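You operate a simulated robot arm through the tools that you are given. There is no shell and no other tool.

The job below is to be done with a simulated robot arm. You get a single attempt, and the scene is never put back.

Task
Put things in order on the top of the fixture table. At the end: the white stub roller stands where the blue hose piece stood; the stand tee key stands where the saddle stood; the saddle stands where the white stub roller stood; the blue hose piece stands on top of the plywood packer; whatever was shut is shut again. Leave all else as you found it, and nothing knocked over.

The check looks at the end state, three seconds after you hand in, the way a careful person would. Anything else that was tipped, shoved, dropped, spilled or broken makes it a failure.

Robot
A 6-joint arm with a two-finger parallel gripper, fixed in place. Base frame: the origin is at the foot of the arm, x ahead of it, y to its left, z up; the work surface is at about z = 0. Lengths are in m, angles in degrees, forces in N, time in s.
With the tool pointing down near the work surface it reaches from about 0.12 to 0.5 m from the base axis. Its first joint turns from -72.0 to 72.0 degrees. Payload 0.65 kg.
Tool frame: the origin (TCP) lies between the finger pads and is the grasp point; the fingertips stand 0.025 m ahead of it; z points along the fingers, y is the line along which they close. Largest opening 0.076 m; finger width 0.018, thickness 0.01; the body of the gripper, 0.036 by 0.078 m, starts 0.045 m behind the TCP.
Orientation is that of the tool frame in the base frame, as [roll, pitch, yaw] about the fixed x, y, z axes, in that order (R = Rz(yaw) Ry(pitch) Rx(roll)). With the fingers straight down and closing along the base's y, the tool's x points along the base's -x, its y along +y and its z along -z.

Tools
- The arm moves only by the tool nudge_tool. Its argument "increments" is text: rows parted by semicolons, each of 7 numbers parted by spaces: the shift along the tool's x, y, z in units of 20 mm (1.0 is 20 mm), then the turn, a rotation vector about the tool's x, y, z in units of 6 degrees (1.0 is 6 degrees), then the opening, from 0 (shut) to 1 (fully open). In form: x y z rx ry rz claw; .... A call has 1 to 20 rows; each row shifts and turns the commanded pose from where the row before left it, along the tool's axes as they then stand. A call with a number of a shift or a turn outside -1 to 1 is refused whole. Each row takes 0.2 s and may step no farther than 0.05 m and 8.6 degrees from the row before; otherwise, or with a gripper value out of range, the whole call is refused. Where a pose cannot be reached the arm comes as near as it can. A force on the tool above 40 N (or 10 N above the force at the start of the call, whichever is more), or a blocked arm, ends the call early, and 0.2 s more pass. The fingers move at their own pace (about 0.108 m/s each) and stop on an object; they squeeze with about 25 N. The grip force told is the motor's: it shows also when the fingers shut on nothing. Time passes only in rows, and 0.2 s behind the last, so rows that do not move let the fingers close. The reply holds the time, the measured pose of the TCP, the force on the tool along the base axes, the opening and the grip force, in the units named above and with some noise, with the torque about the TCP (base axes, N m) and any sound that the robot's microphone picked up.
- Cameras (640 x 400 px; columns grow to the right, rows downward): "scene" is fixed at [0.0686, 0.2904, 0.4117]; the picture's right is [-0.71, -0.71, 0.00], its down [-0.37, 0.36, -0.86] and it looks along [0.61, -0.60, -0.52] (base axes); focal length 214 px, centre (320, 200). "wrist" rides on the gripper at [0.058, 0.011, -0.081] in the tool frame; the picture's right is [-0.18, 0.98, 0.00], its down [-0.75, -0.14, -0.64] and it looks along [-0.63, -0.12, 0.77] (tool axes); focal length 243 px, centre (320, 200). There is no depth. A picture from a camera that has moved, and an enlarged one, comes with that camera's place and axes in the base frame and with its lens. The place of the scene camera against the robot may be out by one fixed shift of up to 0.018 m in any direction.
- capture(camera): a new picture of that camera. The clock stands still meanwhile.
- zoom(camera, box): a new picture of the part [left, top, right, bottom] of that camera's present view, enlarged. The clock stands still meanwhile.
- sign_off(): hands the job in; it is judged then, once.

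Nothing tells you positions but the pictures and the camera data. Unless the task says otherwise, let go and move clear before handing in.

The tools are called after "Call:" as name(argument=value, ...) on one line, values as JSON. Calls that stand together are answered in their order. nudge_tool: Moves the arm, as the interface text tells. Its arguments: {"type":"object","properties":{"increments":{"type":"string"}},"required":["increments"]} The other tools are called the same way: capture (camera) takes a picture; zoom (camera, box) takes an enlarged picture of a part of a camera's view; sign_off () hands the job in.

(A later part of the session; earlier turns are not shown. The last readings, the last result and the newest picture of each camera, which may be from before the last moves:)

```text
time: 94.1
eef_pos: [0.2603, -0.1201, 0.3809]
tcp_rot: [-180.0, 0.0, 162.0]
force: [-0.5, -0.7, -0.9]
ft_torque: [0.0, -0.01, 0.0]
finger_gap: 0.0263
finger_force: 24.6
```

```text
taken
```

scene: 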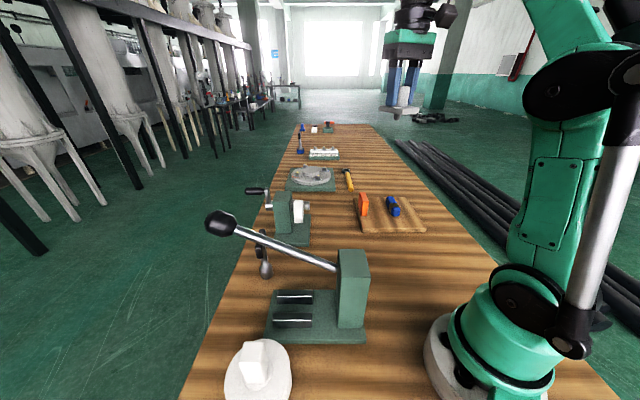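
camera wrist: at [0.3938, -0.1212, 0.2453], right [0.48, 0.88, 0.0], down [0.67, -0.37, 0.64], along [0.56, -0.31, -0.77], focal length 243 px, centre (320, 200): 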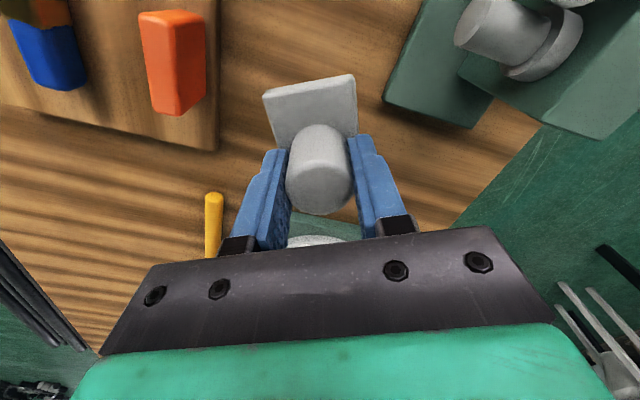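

Call:
zoom(camera="scene", box=[370, 50, 440, 130])

```text
5.00 times, centred on (405, 90) of scene
camera zoom: at [0.0686, 0.2904, 0.4117], right [-0.71, -0.71, 0.0], down [-0.37, 0.36, -0.86], along [0.61, -0.6, -0.52], focal length 1072 px, centre (-105, 750)
```

zoom: 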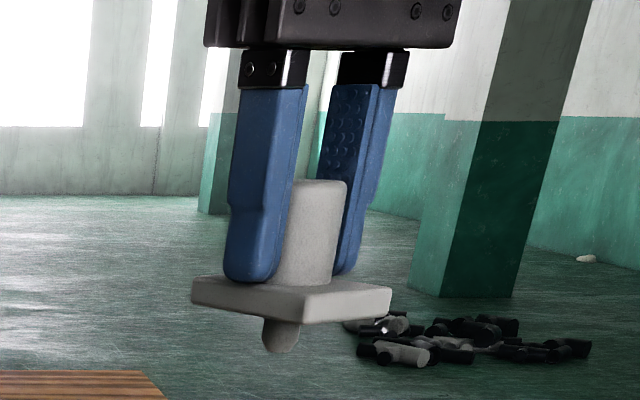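

That explains it: the saddle has a short round peg under its plate, and it stands on that peg. I'll zoom to check how it sits in the grip and how long the peg is.

Call:
zoom(camera="scene", box=[385, 80, 425, 125])

Call:
capture(camera="wrist")

Call:
zoom(camera="scene", box=[300, 190, 360, 230])

```text
8.89 times, centred on (405, 102) of scene
camera zoom: at [0.0686, 0.2904, 0.4117], right [-0.71, -0.71, 0.0], down [-0.37, 0.36, -0.86], along [0.61, -0.6, -0.52], focal length 1906 px, centre (-436, 1067)
```

zoom: 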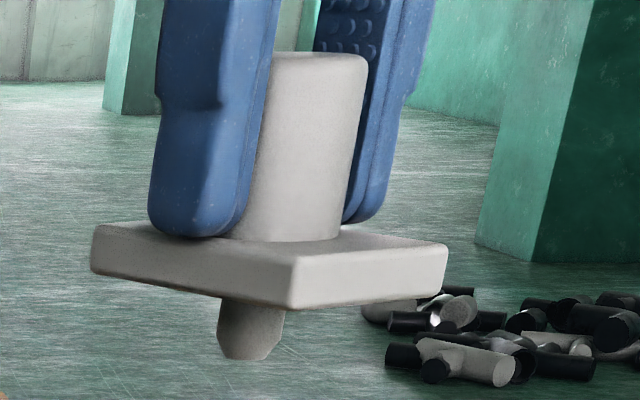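

```text
taken
camera wrist: at [0.209, -0.0917, 0.459], right [0.48, 0.88, 0.0], down [0.67, -0.37, 0.64], along [0.56, -0.31, -0.77], focal length 243 px, centre (320, 200)
```

wrist: 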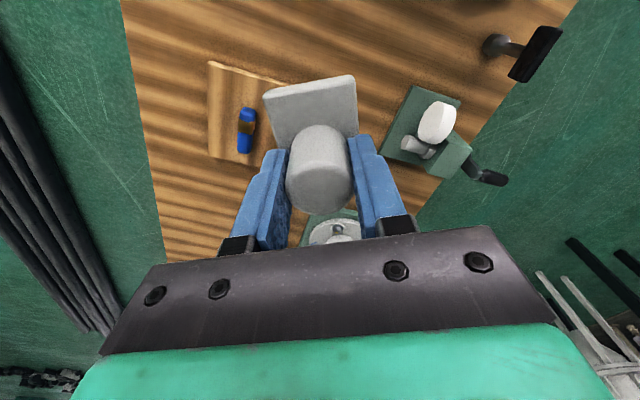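

```text
10.00 times, centred on (330, 210) of scene
camera zoom: at [0.0686, 0.2904, 0.4117], right [-0.71, -0.71, 0.0], down [-0.37, 0.36, -0.86], along [0.61, -0.6, -0.52], focal length 2145 px, centre (220, 100)
```

zoom: 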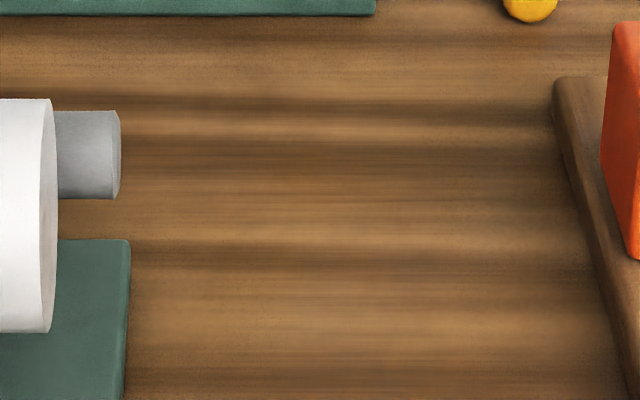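

The peg has a flat end about 9 mm across, there is no hole in the table, and the saddle hangs level. It must originally have stood on this peg, with its post top at z≈0.055. I'll carry it to the roller's old spot at (0.180, -0.144) and set it down vertically and gently.

Call:
nudge_tool(increments="0.87 -0.6 0 0 0 0 0;0.87 -0.6 0 0 0 0 0;0.87 -0.6 0 0 0 0 0;0.87 -0.6 0 0 0 0 0;0 0 1 0 0 0 0;0 0 1 0 0 0 0;0 0 1 0 0 0 0;0 0 1 0 0 0 0;0 0 1 0 0 0 0;0 0 1 0 0 0 0;0 0 1 0 0 0 0;0 0 1 0 0 0 0;0 0 1 0 0 0 0;0 0 1 0 0 0 0;0 0 1 0 0 0 0;0 0 1 0 0 0 0;0 0 1 0 0 0 0;0 0 1 0 0 0 0;0 0 0 0 0 0 0")

Call:
capture(camera="wrist")

Call:
zoom(camera="scene", box=[370, 190, 450, 270])

```text
time: 98.1
eef_pos: [0.1789, -0.1441, 0.0985]
tcp_rot: [180.0, 0.0, 162.1]
force: [-0.3, -1.1, -0.6]
ft_torque: [0.0, 0.02, -0.01]
finger_gap: 0.0264
finger_force: 24.9
```

```text
taken
camera wrist: at [0.1277, -0.115, 0.1784], right [0.48, 0.88, 0.0], down [0.67, -0.37, 0.64], along [0.56, -0.31, -0.77], focal length 243 px, centre (320, 200)
```

wrist: 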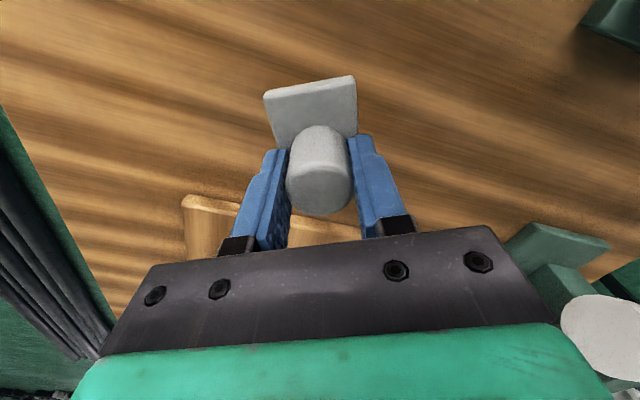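

```text
5.00 times, centred on (410, 230) of scene
camera zoom: at [0.0686, 0.2904, 0.4117], right [-0.71, -0.71, 0.0], down [-0.37, 0.36, -0.86], along [0.61, -0.6, -0.52], focal length 1072 px, centre (-130, 50)
```

zoom: 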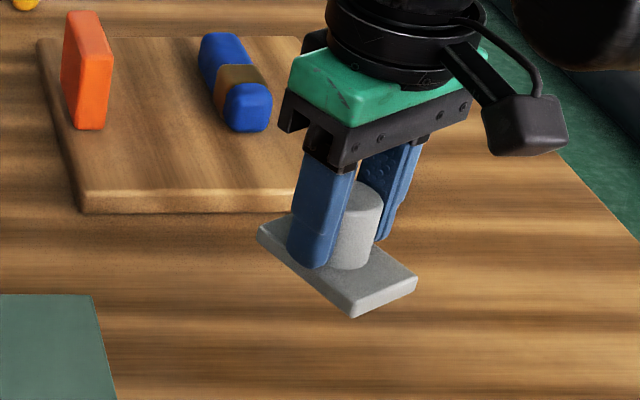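

It's over the spot, so I'm lowering toward the expected contact at z≈0.05.

Call:
nudge_tool(increments="0 0 0.7 0 0 0 0;0 0 0.7 0 0 0 0;0 0 0.5 0 0 0 0;0 0 0 0 0 0 0")

Call:
zoom(camera="scene", box=[380, 210, 430, 260])

```text
time: 99.1
eef_pos: [0.1791, -0.1444, 0.0619]
tcp_rot: [-180.0, 0.0, 162.1]
force: [0.3, 0.2, 0.0]
ft_torque: [-0.04, 0.0, 0.02]
finger_gap: 0.0263
finger_force: 25.1
```

```text
8.00 times, centred on (405, 235) of scene
camera zoom: at [0.0686, 0.2904, 0.4117], right [-0.71, -0.71, 0.0], down [-0.37, 0.36, -0.86], along [0.61, -0.6, -0.52], focal length 1716 px, centre (-360, -80)
```

zoom: 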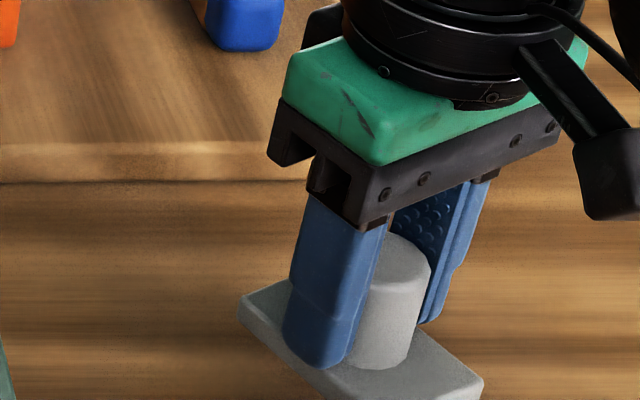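

Call:
nudge_tool(increments="0 0 0.2 0 0 0 0;0 0 0 0 0 0 0")

```text
time: 99.7
eef_pos: [0.1789, -0.1425, 0.0579]
tcp_rot: [-180.0, 0.0, 162.2]
force: [0.3, 0.2, -0.7]
ft_torque: [-0.01, 0.02, 0.0]
finger_gap: 0.0268
finger_force: 24.8
```

Call:
nudge_tool(increments="0 0 0.1 0 0 0 0;0 0 0 0 0 0 0")

```text
time: 100.3
eef_pos: [0.1794, -0.1432, 0.0562]
tcp_rot: [-179.9, 0.0, 162.1]
force: [-0.3, -0.2, 0.7]
ft_torque: [0.04, -0.04, 0.02]
finger_gap: 0.0266
finger_force: 25.0
```

Call:
nudge_tool(increments="0 0 0.1 0 0 0 0;0 0 0 0 0 0 0")

```text
time: 100.9
eef_pos: [0.179, -0.1427, 0.0545]
tcp_rot: [-180.0, 0.0, 162.1]
force: [0.0, 0.5, -0.5]
ft_torque: [-0.01, 0.01, 0.01]
finger_gap: 0.0269
finger_force: 24.7
```

Call:
nudge_tool(increments="0 0 0.1 0 0 0 0;0 0 0 0 0 0 0")

```text
time: 101.5
eef_pos: [0.1793, -0.1429, 0.0521]
tcp_rot: [-179.8, -0.1, 162.0]
force: [-0.7, 0.4, -0.1]
ft_torque: [-0.01, 0.02, -0.01]
finger_gap: 0.0265
finger_force: 25.0
```

Call:
nudge_tool(increments="0 0 0.1 0 0 0 0;0 0 0 0 0 0 0")

```text
time: 102.1
eef_pos: [0.1796, -0.1433, 0.0496]
tcp_rot: [179.9, 0.1, 162.1]
force: [0.1, -0.6, -0.9]
ft_torque: [-0.03, 0.0, -0.02]
finger_gap: 0.0267
finger_force: 24.8
```

Call:
nudge_tool(increments="0 0 0.06 0 0 0 0;0 0 0 0 0 0 0")

Call:
zoom(camera="scene", box=[380, 220, 430, 270])

```text
time: 102.7
eef_pos: [0.1788, -0.1441, 0.0475]
tcp_rot: [180.0, 0.0, 162.1]
force: [0.2, 2.2, 12.0]
ft_torque: [0.08, 0.02, 0.03]
finger_gap: 0.0269
finger_force: 25.3
```

```text
8.00 times, centred on (405, 245) of scene
camera zoom: at [0.0686, 0.2904, 0.4117], right [-0.71, -0.71, 0.0], down [-0.37, 0.36, -0.86], along [0.61, -0.6, -0.52], focal length 1716 px, centre (-360, -160)
```

zoom: 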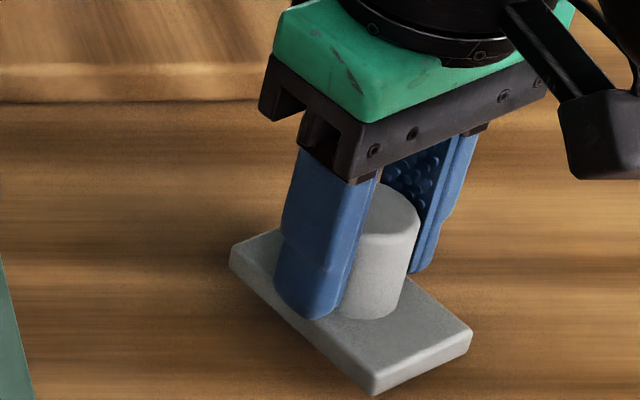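

Contact, pressing with 12 N. I'll back off about half a millimetre, then open very slowly so it stays standing.

Call:
nudge_tool(increments="0 0 -0.03 0 0 0 0;0 0 0 0 0 0 0")

```text
time: 103.3
eef_pos: [0.1787, -0.1435, 0.0495]
tcp_rot: [-180.0, 0.0, 162.1]
force: [-1.2, 0.0, -0.8]
ft_torque: [-0.02, 0.01, -0.02]
finger_gap: 0.0263
finger_force: 25.1
```

Call:
nudge_tool(increments="0 0 0.012 0 0 0 0;0 0 0 0 0 0 0")

```text
time: 103.9
eef_pos: [0.1785, -0.1424, 0.0482]
tcp_rot: [-179.9, -0.1, 162.1]
force: [-0.3, -0.3, -0.6]
ft_torque: [-0.02, -0.02, 0.0]
finger_gap: 0.0266
finger_force: 25.1
```

Call:
nudge_tool(increments="0 0 0 0 0 0 0.36;0 0 0 0 0 0 0.38;0 0 0 0 0 0 0.4;0 0 0 0 0 0 0.42;0 0 0 0 0 0 0.45")

Call:
capture(camera="wrist")

Call:
zoom(camera="scene", box=[380, 220, 430, 270])

```text
time: 105.1
eef_pos: [0.1782, -0.1434, 0.05]
tcp_rot: [-179.9, 0.0, 162.0]
force: [0.6, 1.3, -0.7]
ft_torque: [0.0, 0.0, -0.01]
finger_gap: 0.0342
finger_force: 0.0
```

```text
taken
camera wrist: at [0.1272, -0.1146, 0.1285], right [0.48, 0.88, 0.0], down [0.67, -0.37, 0.64], along [0.56, -0.31, -0.77], focal length 243 px, centre (320, 200)
```

wrist: 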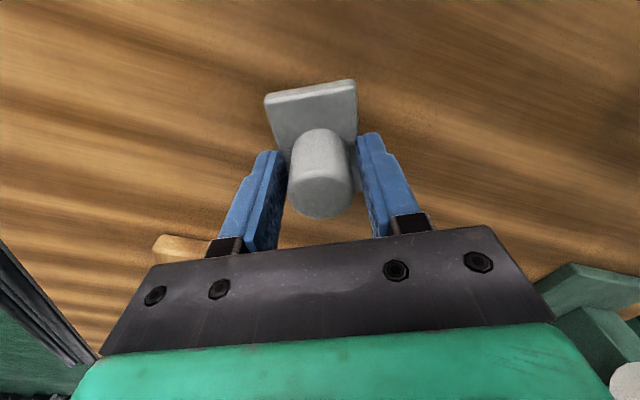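

```text
8.00 times, centred on (405, 245) of scene
camera zoom: at [0.0686, 0.2904, 0.4117], right [-0.71, -0.71, 0.0], down [-0.37, 0.36, -0.86], along [0.61, -0.6, -0.52], focal length 1716 px, centre (-360, -160)
```

zoom: 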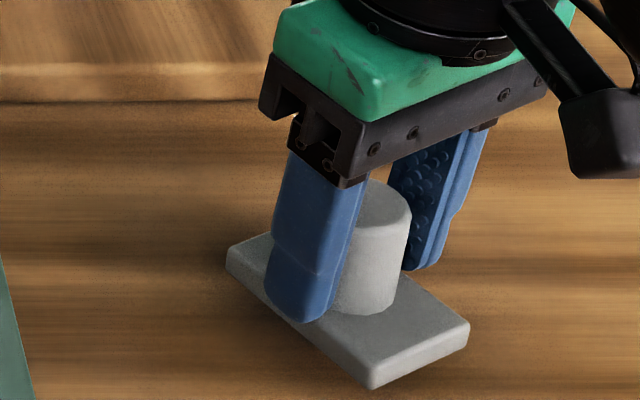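

The fingers are just off the post. I'll pause and look closely at whether it is standing on its own.

Call:
nudge_tool(increments="0 0 0 0 0 0 0.45;0 0 0 0 0 0 0.45")

Call:
zoom(camera="wrist", box=[220, 60, 420, 240])

Call:
zoom(camera="scene", box=[390, 230, 425, 265])

```text
time: 105.7
eef_pos: [0.1797, -0.1409, 0.0498]
tcp_rot: [180.0, 0.0, 162.1]
force: [-0.2, -0.1, 0.1]
ft_torque: [0.04, -0.01, 0.01]
finger_gap: 0.0342
finger_force: 0.0
```

```text
2.22 times, centred on (320, 150) of wrist
camera zoom: at [0.1272, -0.1146, 0.1285], right [0.48, 0.88, 0.0], down [0.67, -0.37, 0.64], along [0.56, -0.31, -0.77], focal length 539 px, centre (320, 311)
```

zoom: 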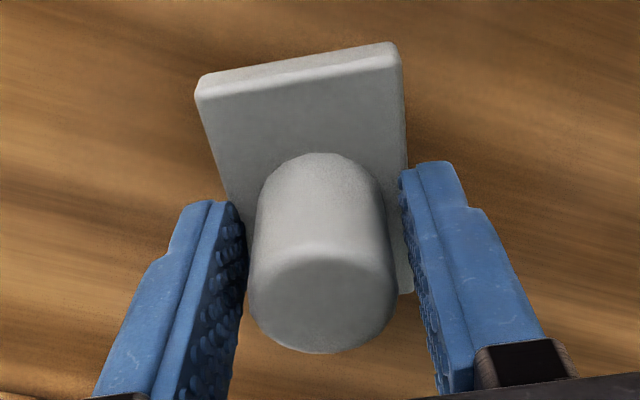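

```text
11.43 times, centred on (408, 248) of scene
camera zoom: at [0.0686, 0.2904, 0.4117], right [-0.71, -0.71, 0.0], down [-0.37, 0.36, -0.86], along [0.61, -0.6, -0.52], focal length 2451 px, centre (-680, -343)
```

zoom: 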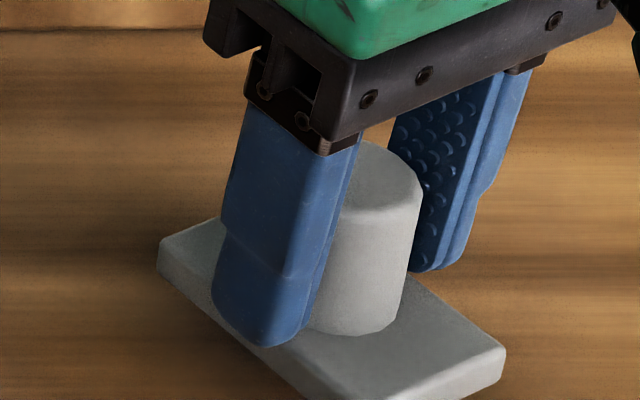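

The plate looks level now and nothing is moving. I'll open further, slowly.

Call:
nudge_tool(increments="0 0 0 0 0 0 0.5;0 0 0 0 0 0 0.55;0 0 0 0 0 0 0.6;0 0 0 0 0 0 0.65;0 0 0 0 0 0 0.7;0 0 0 0 0 0 0.75;0 0 0 0 0 0 0.75")

Call:
zoom(camera="wrist", box=[220, 60, 420, 240])

Call:
zoom(camera="scene", box=[380, 220, 430, 270])

```text
time: 107.3
eef_pos: [0.1784, -0.1427, 0.0498]
tcp_rot: [-179.9, 0.0, 162.0]
force: [0.3, 0.9, -0.3]
ft_torque: [-0.01, 0.01, -0.04]
finger_gap: 0.0571
finger_force: 0.0
```

```text
2.22 times, centred on (320, 150) of wrist
camera zoom: at [0.1272, -0.1146, 0.1285], right [0.48, 0.88, 0.0], down [0.67, -0.37, 0.64], along [0.56, -0.31, -0.77], focal length 539 px, centre (320, 311)
```

zoom: 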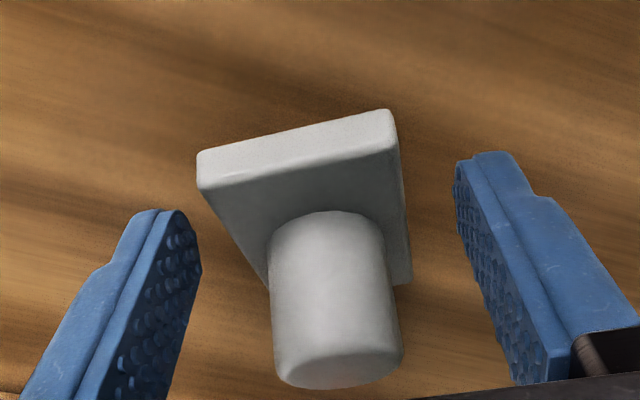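

```text
8.00 times, centred on (405, 245) of scene
camera zoom: at [0.0686, 0.2904, 0.4117], right [-0.71, -0.71, 0.0], down [-0.37, 0.36, -0.86], along [0.61, -0.6, -0.52], focal length 1716 px, centre (-360, -160)
```

zoom: 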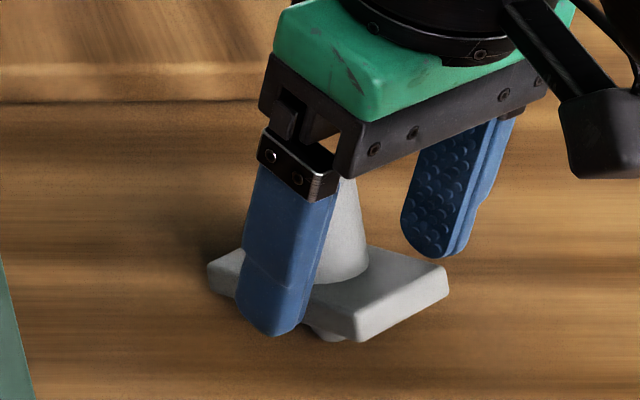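

It tipped outward once released, so it wasn't vertical enough in my grip, and the peg end is narrow. I'll open fully, rise clear and study its rest pose before regripping with a better measured tilt.

Call:
nudge_tool(increments="0 0 0 0 0 0 0.9;0 0 0 0 0 0 1;0 0 -0.5 0 0 0 1;0 0 -1 0 0 0 1;0 0 -1 0 0 0 1;0 0 -1 0 0 0 1;0 0 -1 0 0 0 1;0 0 -1 0 0 0 1;0 0 0 0 0 0 1")

Call:
capture(camera="wrist")

Call:
zoom(camera="scene", box=[380, 220, 440, 270])

Call:
zoom(camera="wrist", box=[260, 40, 400, 160])

```text
time: 109.3
eef_pos: [0.1791, -0.1431, 0.1609]
tcp_rot: [179.9, -0.1, 162.1]
force: [-0.5, 0.0, 0.0]
ft_torque: [0.03, 0.0, 0.03]
finger_gap: 0.0761
finger_force: 0.2
```

```text
taken
camera wrist: at [0.1274, -0.1146, 0.2398], right [0.48, 0.88, 0.0], down [0.67, -0.37, 0.64], along [0.56, -0.31, -0.77], focal length 243 px, centre (320, 200)
```

wrist: 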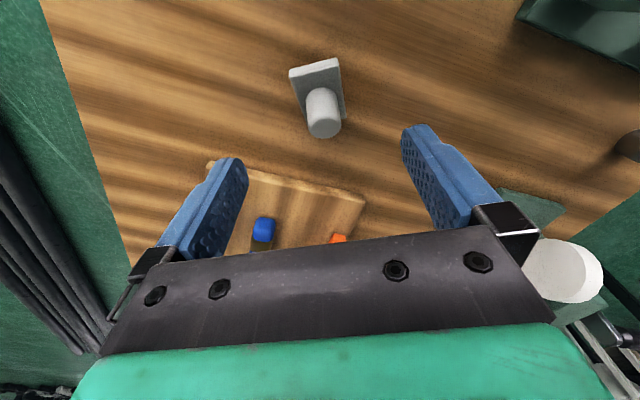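

```text
8.00 times, centred on (410, 245) of scene
camera zoom: at [0.0686, 0.2904, 0.4117], right [-0.71, -0.71, 0.0], down [-0.37, 0.36, -0.86], along [0.61, -0.6, -0.52], focal length 1716 px, centre (-400, -160)
```

zoom: 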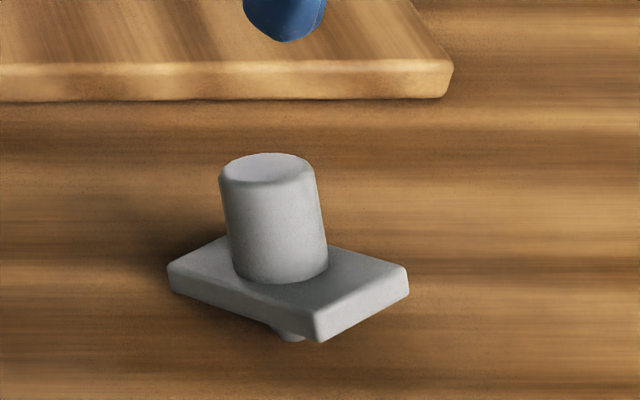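

```text
3.33 times, centred on (330, 100) of wrist
camera zoom: at [0.1274, -0.1146, 0.2398], right [0.48, 0.88, 0.0], down [0.67, -0.37, 0.64], along [0.56, -0.31, -0.77], focal length 809 px, centre (287, 533)
```

zoom: 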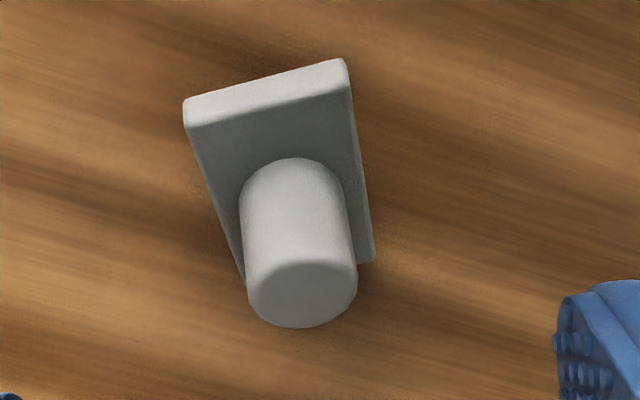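

The saddle is resting tilted about 25° outward, with its post top near (0.201, -0.151, 0.048). I'll tilt the tool 25° the other way to match and line up above the post.

Call:
nudge_tool(increments="0 0 0 0 1 0 1;0 0 0 0 1 0 1;0 0 0 0 1 0 1;0 0 0 0 1 0 1;0 0 0 0 0.25 0 1;-0.865 -0.015 0.2 0 0 0 1;-0.865 -0.015 0.4 0 0 0 1;-0.865 -0.015 0.5 0 0 0 1;-0.865 -0.015 0.53 0 0 0 1;0 0 0 0 0 0 1")

Call:
capture(camera="wrist")

Call:
zoom(camera="scene", box=[360, 180, 460, 280])

```text
time: 111.5
eef_pos: [0.2244, -0.1584, 0.0989]
tcp_rot: [-179.9, -25.5, 162.0]
force: [0.5, 1.2, -1.0]
ft_torque: [0.0, -0.07, 0.0]
finger_gap: 0.0759
finger_force: 0.1
```

```text
taken
camera wrist: at [0.2109, -0.1423, 0.1954], right [0.46, 0.88, -0.08], down [0.87, -0.43, 0.26], along [0.19, -0.19, -0.96], focal length 243 px, centre (320, 200)
```

wrist: 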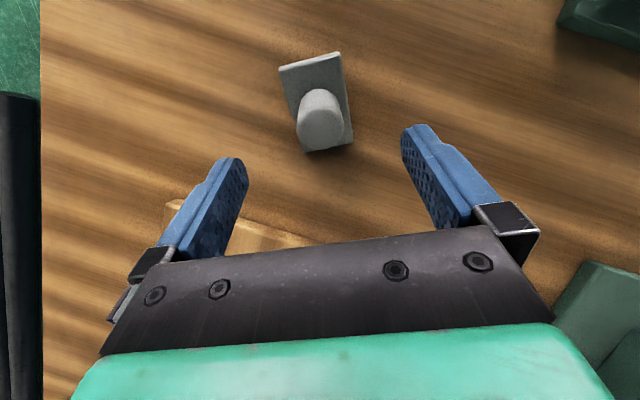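

```text
4.00 times, centred on (410, 230) of scene
camera zoom: at [0.0686, 0.2904, 0.4117], right [-0.71, -0.71, 0.0], down [-0.37, 0.36, -0.86], along [0.61, -0.6, -0.52], focal length 858 px, centre (-40, 80)
```

zoom: 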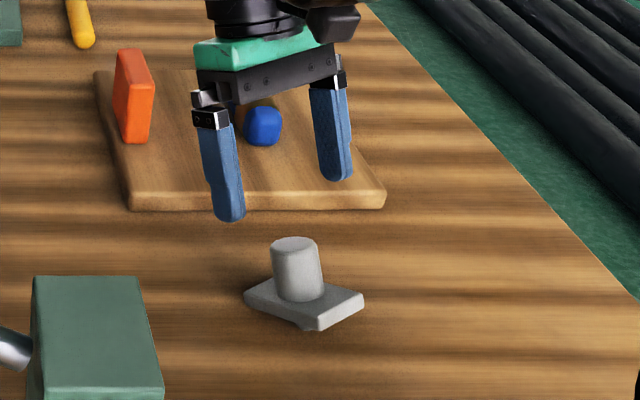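

Call:
zoom(camera="wrist", box=[250, 30, 390, 170])

```text
2.86 times, centred on (320, 100) of wrist
camera zoom: at [0.2109, -0.1423, 0.1954], right [0.46, 0.88, -0.08], down [0.87, -0.43, 0.26], along [0.19, -0.19, -0.96], focal length 693 px, centre (320, 486)
```

zoom: 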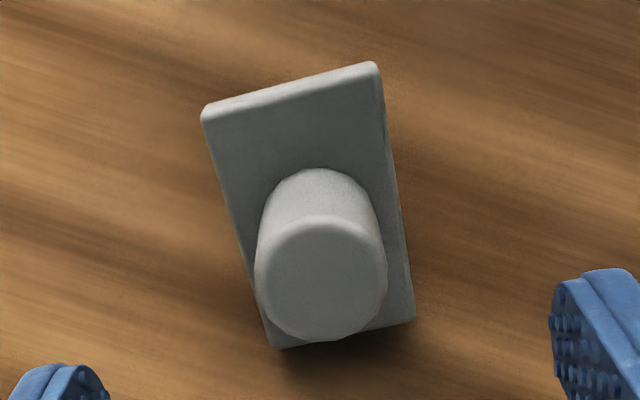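

The alignment is good to within a couple of degrees. I'll advance onto the post, keeping the tips about 5 mm above the plate, and close.

Call:
nudge_tool(increments="0 0 0.7 0 0.25 0 1;0 0 0.7 0 0 0 1;0 0 0.7 0 0 0 1;0 0 0.7 0 0 0 1;0 0 0.07 0 0 0 1;0 0 0 0 0 0 1")

Call:
capture(camera="wrist")

Call:
zoom(camera="scene", box=[380, 210, 440, 270])

```text
time: 112.9
eef_pos: [0.199, -0.1528, 0.0513]
tcp_rot: [-179.8, -26.2, 162.1]
force: [-0.3, -0.6, 0.0]
ft_torque: [0.01, -0.01, 0.01]
finger_gap: 0.076
finger_force: 0.0
```

```text
taken
camera wrist: at [0.1869, -0.1371, 0.1471], right [0.46, 0.88, -0.08], down [0.87, -0.43, 0.25], along [0.18, -0.19, -0.97], focal length 243 px, centre (320, 200)
```

wrist: 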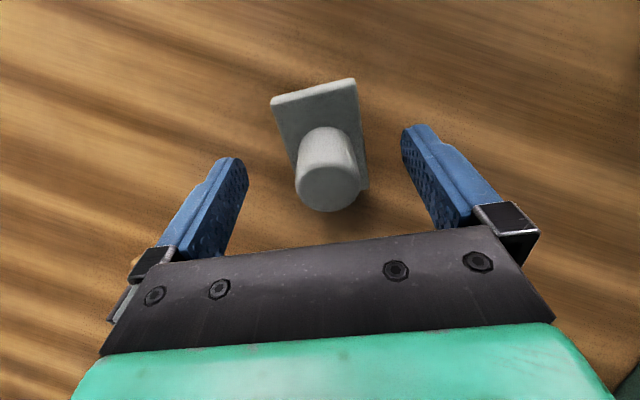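

```text
6.67 times, centred on (410, 240) of scene
camera zoom: at [0.0686, 0.2904, 0.4117], right [-0.71, -0.71, 0.0], down [-0.37, 0.36, -0.86], along [0.61, -0.6, -0.52], focal length 1430 px, centre (-280, -67)
```

zoom: 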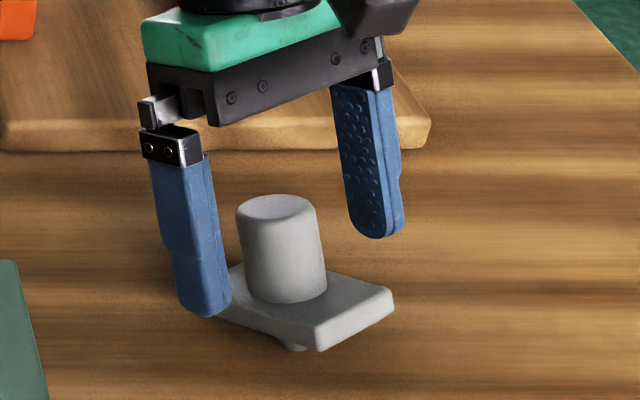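

Call:
nudge_tool(increments="0 0.16 0 0 0 0 1;0 0 0 0 0 0 0.7;0 0 0 0 0 0 0.5;0 0 0 0 0 0 0.4;0 0 0 0 0 0 0.3;0 0 0 0 0 0 0;0 0 0 0 0 0 0")

Call:
capture(camera="wrist")

Call:
zoom(camera="scene", box=[380, 210, 440, 270])

```text
time: 114.5
eef_pos: [0.1991, -0.1493, 0.0481]
tcp_rot: [-179.8, -26.1, 162.1]
force: [0.7, -0.2, 1.6]
ft_torque: [-0.04, -0.02, 0.0]
finger_gap: 0.0266
finger_force: 24.5
```

```text
taken
camera wrist: at [0.1868, -0.1341, 0.1451], right [0.46, 0.88, -0.08], down [0.87, -0.43, 0.25], along [0.18, -0.19, -0.97], focal length 243 px, centre (320, 200)
```

wrist: 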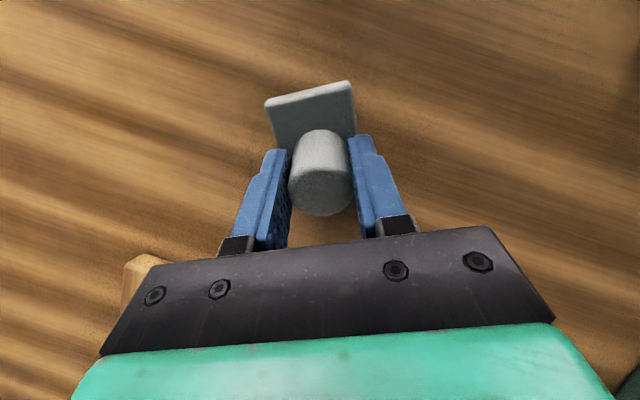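

```text
6.67 times, centred on (410, 240) of scene
camera zoom: at [0.0686, 0.2904, 0.4117], right [-0.71, -0.71, 0.0], down [-0.37, 0.36, -0.86], along [0.61, -0.6, -0.52], focal length 1430 px, centre (-280, -67)
```

zoom: 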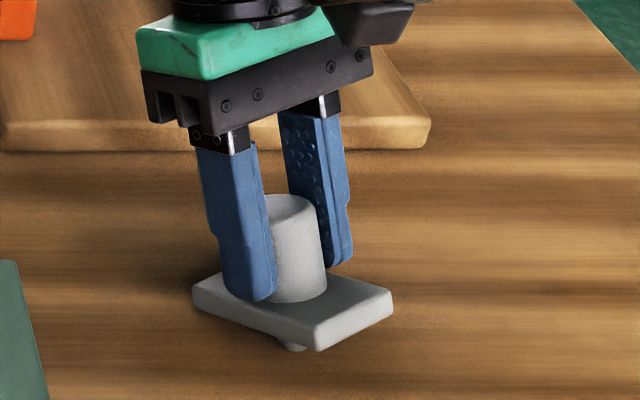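

Gripped. I'll lift, return the tool to vertical, then raise it into the scene camera's view with the plate's long edge parallel to the image rows. Any leftover tilt will show up directly there.

Call:
nudge_tool(increments="0.22 0 -0.449 0 0 0 0;0.44 0 -0.898 0 0 0 0;0.44 0 -0.898 0 0 0 0;0.44 0 -0.898 0 0 0 0;0.44 0 -0.898 0 0 0 0;0.44 0 -0.898 0 0 0 0;0 0 0 0 -1 0 0;0 0 0 0 -1 0 0;0 0 0 0 -1 0 0;0 0 0 0 -1 0 0;0 0 0 0 -0.36 0 0;-0.5 0 -1 0 0 0 0;-0.5 0 -1 0 0 0 0;-0.5 0 -1 0 0 0 0;-0.5 0 -1 0 0 0 0;-0.5 0 -1 0 0 0 0;-0.5 0 -1 0 0 0 0;-0.5 0 -1 0 0 0 0;-0.5 0 -1 0 0 0 0;0 0 -1 0 0 0 0")

Call:
nudge_tool(increments="0 0 -1 0 0 -1 0;0 0 -1 0 0 -1 0;0 0 0 0 0 -1 0;0 0 0 0 0 -1 0;0 0 0 0 0 -1 0;0 0 0 0 0 -1 0;0 0 0 0 0 -1 0;0 0 0 0 0 -1 0;0 0 0 0 0 -1 0;0 0 0 0 0 -1 0;0 0 0 0 0 -0.5 0;0 0 0 0 0 0 0")

Call:
capture(camera="scene")

```text
time: 118.7
eef_pos: [0.2821, -0.1734, 0.3386]
tcp_rot: [-180.0, -0.8, 162.0]
force: [-0.1, -0.6, -0.1]
ft_torque: [0.02, -0.01, 0.02]
finger_gap: 0.0264
finger_force: 24.9
```

```text
time: 121.3
eef_pos: [0.2763, -0.1703, 0.3679]
tcp_rot: [179.2, -0.4, -135.0]
force: [0.2, -1.0, -0.4]
ft_torque: [0.02, -0.01, 0.01]
finger_gap: 0.0269
finger_force: 24.6
out of reach, approached as far as the arm can: row 2
```

```text
taken
```

scene: 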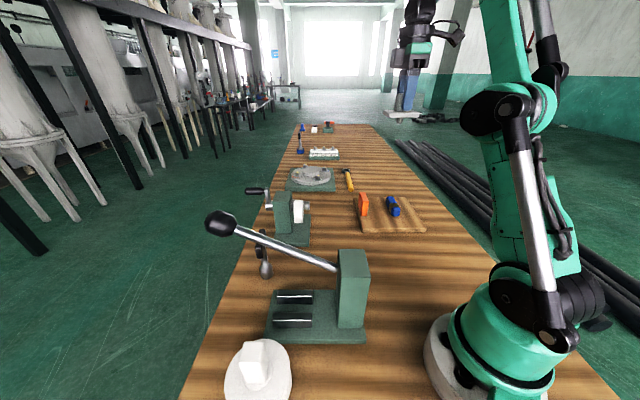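

Call:
zoom(camera="scene", box=[375, 75, 430, 130])

Call:
zoom(camera="scene", box=[382, 98, 426, 126])

```text
7.27 times, centred on (402, 102) of scene
camera zoom: at [0.0686, 0.2904, 0.4117], right [-0.71, -0.71, 0.0], down [-0.37, 0.36, -0.86], along [0.61, -0.6, -0.52], focal length 1560 px, centre (-280, 909)
```

zoom: 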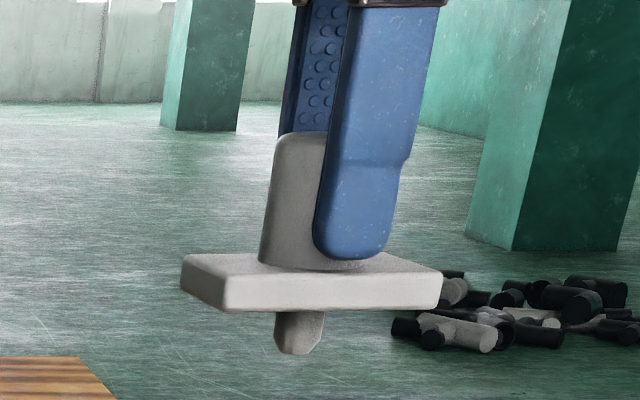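

```text
14.29 times, centred on (404, 112) of scene
camera zoom: at [0.0686, 0.2904, 0.4117], right [-0.71, -0.71, 0.0], down [-0.37, 0.36, -0.86], along [0.61, -0.6, -0.52], focal length 3064 px, centre (-880, 1457)
```

zoom: 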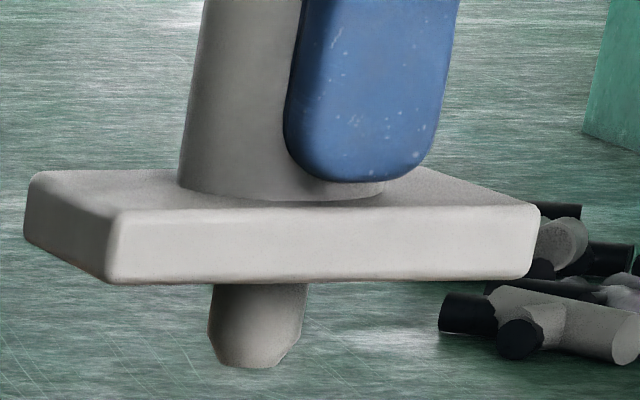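

This is a very clear view. The long edge is level to within 0.9°, partly because of the tool's own small tilt, and the peg is vertical. Last time the fingertips were almost touching the plate, and I released while it was hovering just off the table. This time the tips have about 3 mm of clearance. I'll trim the tilt, turn to the original orientation and go back over the spot.

Call:
nudge_tool(increments="0 0 0.5 0.13 -0.15 0 0;0 0 0.5 0 0 0 0;0.498 0.87 0 0 0 0 0;0.498 0.87 0 0 0 0 0;0.498 0.87 0 0 0 0 0;0.498 0.87 0 0 0 0 0;0.498 0.87 0 0 0 0 0;0 0 0 0 0 0 0")

Call:
nudge_tool(increments="0 0 0 0 0 1 0;0 0 0 0 0 1 0;0 0 0 0 0 1 0;0 0 0 0 0 1 0;0 0 0 0 0 1 0;0 0 0 0 0 1 0;0 0 0 0 0 1 0;0 0 0 0 0 1 0;0 0 0 0 0 1 0;0 0 0 0 0 1 0;0 0 0 0 0 1 0;0 0 0 0 0 1 0;0 0 0 0 0 1 0;0 0 0 0 0 1 0;0 0 0 0 0 1 0;0 0 0 0 0 0 0")

Call:
zoom(camera="scene", box=[400, 60, 480, 140])

Call:
capture(camera="wrist")

```text
time: 123.1
eef_pos: [0.2035, -0.1613, 0.3868]
tcp_rot: [180.0, 0.6, -134.9]
force: [0.5, -0.6, -0.5]
ft_torque: [0.02, 0.03, 0.0]
finger_gap: 0.0263
finger_force: 25.1
out of reach, approached as far as the arm can: row 1, 2, 3, 4, 5
```

```text
time: 126.5
eef_pos: [0.2044, -0.1605, 0.3867]
tcp_rot: [179.4, 0.1, 135.0]
force: [-0.8, 0.0, -0.8]
ft_torque: [-0.01, 0.01, 0.03]
finger_gap: 0.0266
finger_force: 24.4
```

```text
5.00 times, centred on (440, 100) of scene
camera zoom: at [0.0686, 0.2904, 0.4117], right [-0.71, -0.71, 0.0], down [-0.37, 0.36, -0.86], along [0.61, -0.6, -0.52], focal length 1072 px, centre (-280, 700)
```

zoom: 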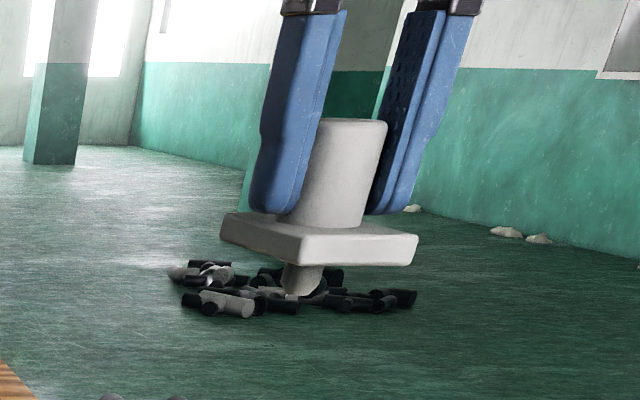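

```text
taken
camera wrist: at [0.1707, -0.1131, 0.4654], right [0.83, 0.56, 0.01], down [0.43, -0.64, 0.64], along [0.37, -0.53, -0.77], focal length 243 px, centre (320, 200)
```

wrist: 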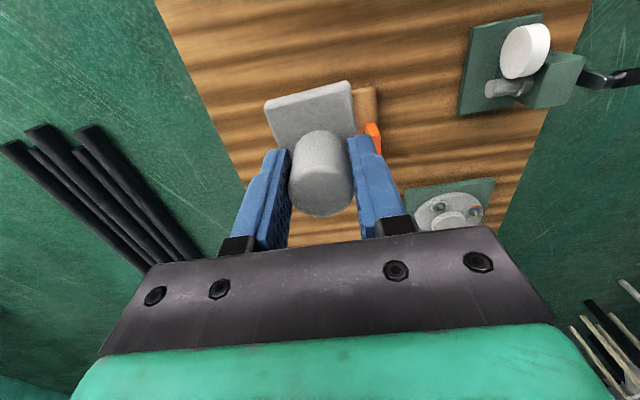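

Call:
nudge_tool(increments="0.75 -0.12 0.5 0 0 0 0;0.75 -0.11 1 0 0 0 0;0 0 1 0 0 0 0;0 0 1 0 0 0 0;0 0 1 0 0 0 0;0 0 1 0 0 0 0;0 0 1 0 0 0 0;0 0 1 0 0 0 0;0 0 1 0 0 0 0;0 0 1 0 0 0 0;0 0 1 0 0 0 0;0 0 1 0 0 0 0;0 0 1 0 0 0 0;0 0 1 0 0 0 0;0 0 1 0 0 0 0;0 0 0 0 0 0 0")

Call:
capture(camera="wrist")

Call:
zoom(camera="scene", box=[380, 200, 440, 260])

```text
time: 129.9
eef_pos: [0.1817, -0.1407, 0.0957]
tcp_rot: [179.4, 0.0, 135.0]
force: [-0.1, -0.5, -0.8]
ft_torque: [0.0, 0.03, -0.01]
finger_gap: 0.0265
finger_force: 25.1
```

```text
taken
camera wrist: at [0.1482, -0.0938, 0.1749], right [0.82, 0.57, 0.01], down [0.43, -0.64, 0.64], along [0.37, -0.53, -0.77], focal length 243 px, centre (320, 200)
```

wrist: 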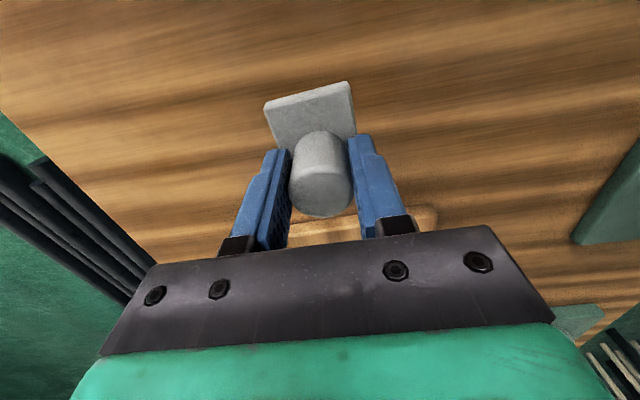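

```text
6.67 times, centred on (410, 230) of scene
camera zoom: at [0.0686, 0.2904, 0.4117], right [-0.71, -0.71, 0.0], down [-0.37, 0.36, -0.86], along [0.61, -0.6, -0.52], focal length 1430 px, centre (-280, 0)
```

zoom: 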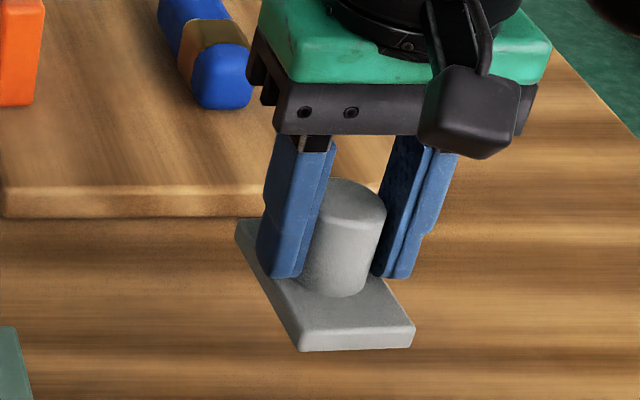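

The tool tilt reads 0.6°, so I'll trim that and descend toward the expected contact at z≈0.053.

Call:
nudge_tool(increments="0 -0.12 0.5 0.1 0 0 0;0 0 0.5 0 0 0 0;0 0 0.5 0 0 0 0;0 0 0.1 0 0 0 0;0 0 0 0 0 0 0")

```text
time: 131.1
eef_pos: [0.1811, -0.1434, 0.0644]
tcp_rot: [-179.9, -0.1, 135.1]
force: [0.3, -0.4, 0.6]
ft_torque: [-0.03, -0.02, -0.02]
finger_gap: 0.0267
finger_force: 25.1
```

Call:
nudge_tool(increments="0 0 0.15 0 0 0 0;0 0 0.1 0 0 0 0;0 0 0 0 0 0 0")

```text
time: 131.9
eef_pos: [0.1806, -0.1433, 0.0586]
tcp_rot: [-180.0, 0.0, 135.0]
force: [-1.0, -0.5, 0.7]
ft_torque: [-0.02, 0.0, -0.01]
finger_gap: 0.0262
finger_force: 24.5
```

Call:
nudge_tool(increments="0 0 0.1 0 0 0 0;0 0 0.05 0 0 0 0;0 0 0 0 0 0 0")

```text
time: 132.7
eef_pos: [0.1797, -0.1428, 0.0563]
tcp_rot: [-179.9, 0.0, 135.1]
force: [0.2, 0.3, -0.2]
ft_torque: [0.01, -0.01, 0.05]
finger_gap: 0.0268
finger_force: 24.9
```

Call:
nudge_tool(increments="0 0 0.04 0 0 0 0;0 0 0.02 0 0 0 0;0 0 0 0 0 0 0")

```text
time: 133.5
eef_pos: [0.1809, -0.1428, 0.0546]
tcp_rot: [-180.0, -0.1, 134.9]
force: [-0.5, 0.5, 0.2]
ft_torque: [-0.03, 0.0, 0.01]
finger_gap: 0.0266
finger_force: 25.3
```

Call:
nudge_tool(increments="0 0 0.03 0 0 0 0;0 0 0 0 0 0 0")

```text
time: 134.1
eef_pos: [0.1794, -0.1431, 0.0537]
tcp_rot: [-179.8, 0.0, 135.0]
force: [-0.2, 0.9, -1.0]
ft_torque: [-0.01, -0.02, 0.03]
finger_gap: 0.0269
finger_force: 25.0
```

Call:
nudge_tool(increments="0 0 0.03 0 0 0 0;0 0 0 0 0 0 0")

```text
time: 134.7
eef_pos: [0.1788, -0.1428, 0.0534]
tcp_rot: [-179.9, 0.0, 135.0]
force: [-0.4, 0.0, -1.3]
ft_torque: [-0.01, -0.02, 0.0]
finger_gap: 0.0266
finger_force: 24.6
```

Call:
nudge_tool(increments="0 0 0.03 0 0 0 0;0 0 0 0 0 0 0")

```text
time: 135.3
eef_pos: [0.1798, -0.1428, 0.0534]
tcp_rot: [-179.8, 0.0, 135.0]
force: [0.0, 0.3, -0.8]
ft_torque: [-0.01, -0.02, -0.01]
finger_gap: 0.0268
finger_force: 24.6
```

Call:
nudge_tool(increments="0 0 0.03 0 0 0 0;0 0 0 0 0 0 0")

```text
time: 135.9
eef_pos: [0.1809, -0.1436, 0.0521]
tcp_rot: [-179.8, 0.0, 135.0]
force: [-0.4, -0.8, -1.1]
ft_torque: [-0.01, 0.02, 0.02]
finger_gap: 0.0269
finger_force: 24.8
```

Call:
nudge_tool(increments="0 0 0.03 0 0 0 0;0 0 0 0 0 0 0")

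```text
time: 136.5
eef_pos: [0.179, -0.1436, 0.0524]
tcp_rot: [-179.9, 0.0, 135.1]
force: [-0.1, 0.0, -0.3]
ft_torque: [0.02, 0.01, -0.01]
finger_gap: 0.0266
finger_force: 25.1
```

Call:
nudge_tool(increments="0 0 0.03 0 0 0 0;0 0 0 0 0 0 0")

```text
time: 137.1
eef_pos: [0.1811, -0.1432, 0.0515]
tcp_rot: [-179.8, 0.1, 134.9]
force: [-0.5, 0.3, 10.2]
ft_torque: [-0.02, 0.01, -0.02]
finger_gap: 0.0269
finger_force: 24.7
```

Touching at 10 N. I'll ease off by 0.3 mm to leave a light contact.

Call:
nudge_tool(increments="0 0 -0.012 0 0 0 0;0 0 0 0 0 0 0")

Call:
zoom(camera="scene", box=[380, 215, 430, 265])

Call:
zoom(camera="wrist", box=[220, 60, 420, 240])

```text
time: 137.7
eef_pos: [0.18, -0.1424, 0.0521]
tcp_rot: [-179.9, 0.0, 135.1]
force: [0.3, 0.1, 0.9]
ft_torque: [0.06, 0.0, 0.07]
finger_gap: 0.0267
finger_force: 25.2
```

```text
8.00 times, centred on (405, 240) of scene
camera zoom: at [0.0686, 0.2904, 0.4117], right [-0.71, -0.71, 0.0], down [-0.37, 0.36, -0.86], along [0.61, -0.6, -0.52], focal length 1716 px, centre (-360, -120)
```

zoom: 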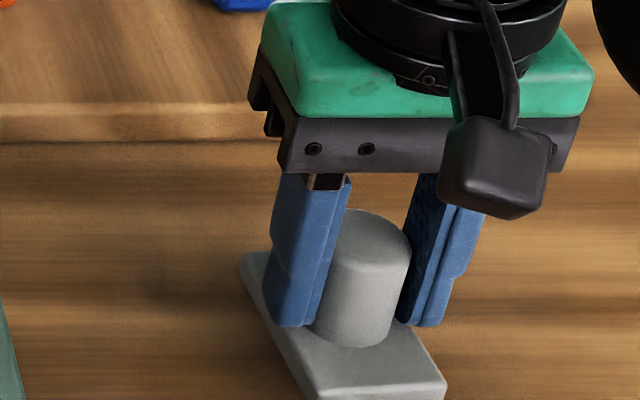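

```text
2.22 times, centred on (320, 150) of wrist
camera zoom: at [0.147, -0.0945, 0.1306], right [0.82, 0.57, 0.0], down [0.43, -0.63, 0.64], along [0.36, -0.53, -0.77], focal length 539 px, centre (320, 311)
```

zoom: 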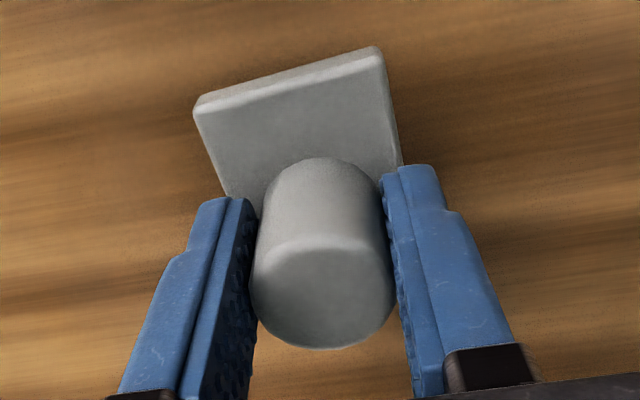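

There's light contact and the saddle is vertical. I'm opening the fingers by fractions of a millimetre.

Call:
nudge_tool(increments="0 0 0 0 0 0 0.35;0 0 0 0 0 0 0.355;0 0 0 0 0 0 0.36;0 0 0 0 0 0 0.365;0 0 0 0 0 0 0.37;0 0 0 0 0 0 0.37")

Call:
zoom(camera="wrist", box=[220, 60, 420, 240])

Call:
zoom(camera="scene", box=[380, 215, 430, 265])

```text
time: 139.1
eef_pos: [0.1794, -0.1433, 0.0523]
tcp_rot: [-179.9, 0.1, 135.1]
force: [-0.4, 0.1, 0.3]
ft_torque: [0.02, -0.02, -0.02]
finger_gap: 0.0282
finger_force: 0.0
```

```text
2.22 times, centred on (320, 150) of wrist
camera zoom: at [0.147, -0.0945, 0.1306], right [0.82, 0.57, 0.0], down [0.43, -0.63, 0.64], along [0.36, -0.53, -0.77], focal length 539 px, centre (320, 311)
```

zoom: 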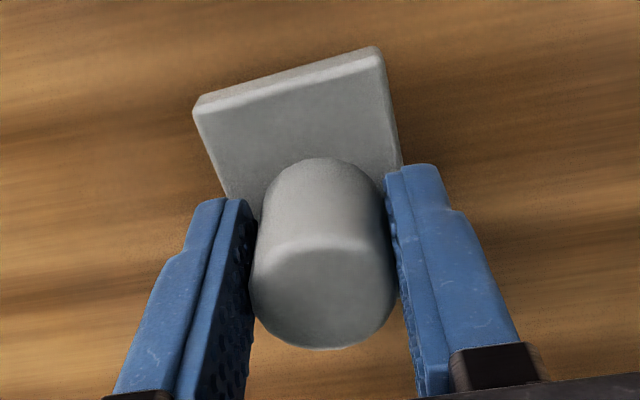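

```text
8.00 times, centred on (405, 240) of scene
camera zoom: at [0.0686, 0.2904, 0.4117], right [-0.71, -0.71, 0.0], down [-0.37, 0.36, -0.86], along [0.61, -0.6, -0.52], focal length 1716 px, centre (-360, -120)
```

zoom: 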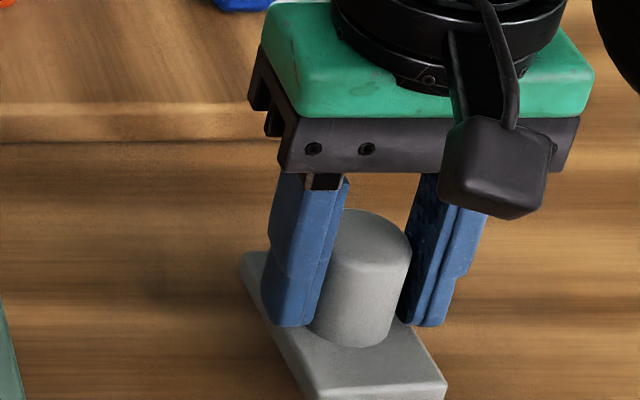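

The grip force is zero and the saddle hasn't moved. I'll keep opening slowly.

Call:
nudge_tool(increments="0 0 0 0 0 0 0.38;0 0 0 0 0 0 0.39;0 0 0 0 0 0 0.4;0 0 0 0 0 0 0.41;0 0 0 0 0 0 0.42;0 0 0 0 0 0 0.43;0 0 0 0 0 0 0.44;0 0 0 0 0 0 0.45;0 0 0 0 0 0 0.45")

Call:
zoom(camera="wrist", box=[220, 60, 420, 240])

Call:
zoom(camera="scene", box=[380, 215, 430, 265])

```text
time: 141.1
eef_pos: [0.1805, -0.1423, 0.0523]
tcp_rot: [-179.9, -0.1, 135.1]
force: [0.0, -0.4, 0.0]
ft_torque: [0.0, 0.0, 0.02]
finger_gap: 0.0345
finger_force: 0.1
```

```text
2.22 times, centred on (320, 150) of wrist
camera zoom: at [0.147, -0.0945, 0.1306], right [0.82, 0.57, 0.0], down [0.43, -0.63, 0.64], along [0.36, -0.53, -0.77], focal length 539 px, centre (320, 311)
```

zoom: 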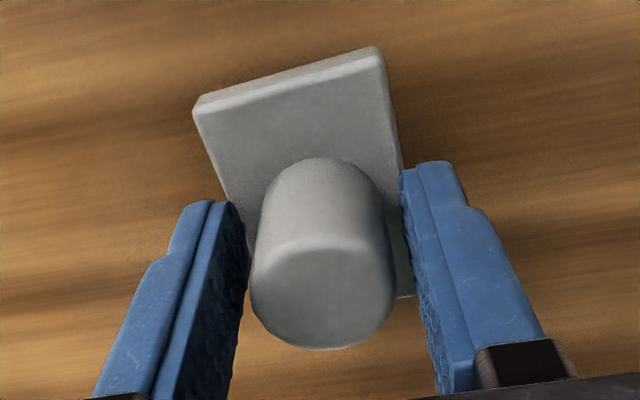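

```text
8.00 times, centred on (405, 240) of scene
camera zoom: at [0.0686, 0.2904, 0.4117], right [-0.71, -0.71, 0.0], down [-0.37, 0.36, -0.86], along [0.61, -0.6, -0.52], focal length 1716 px, centre (-360, -120)
```

zoom: 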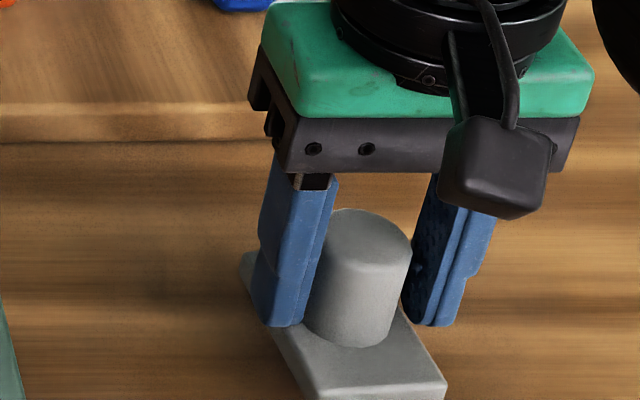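

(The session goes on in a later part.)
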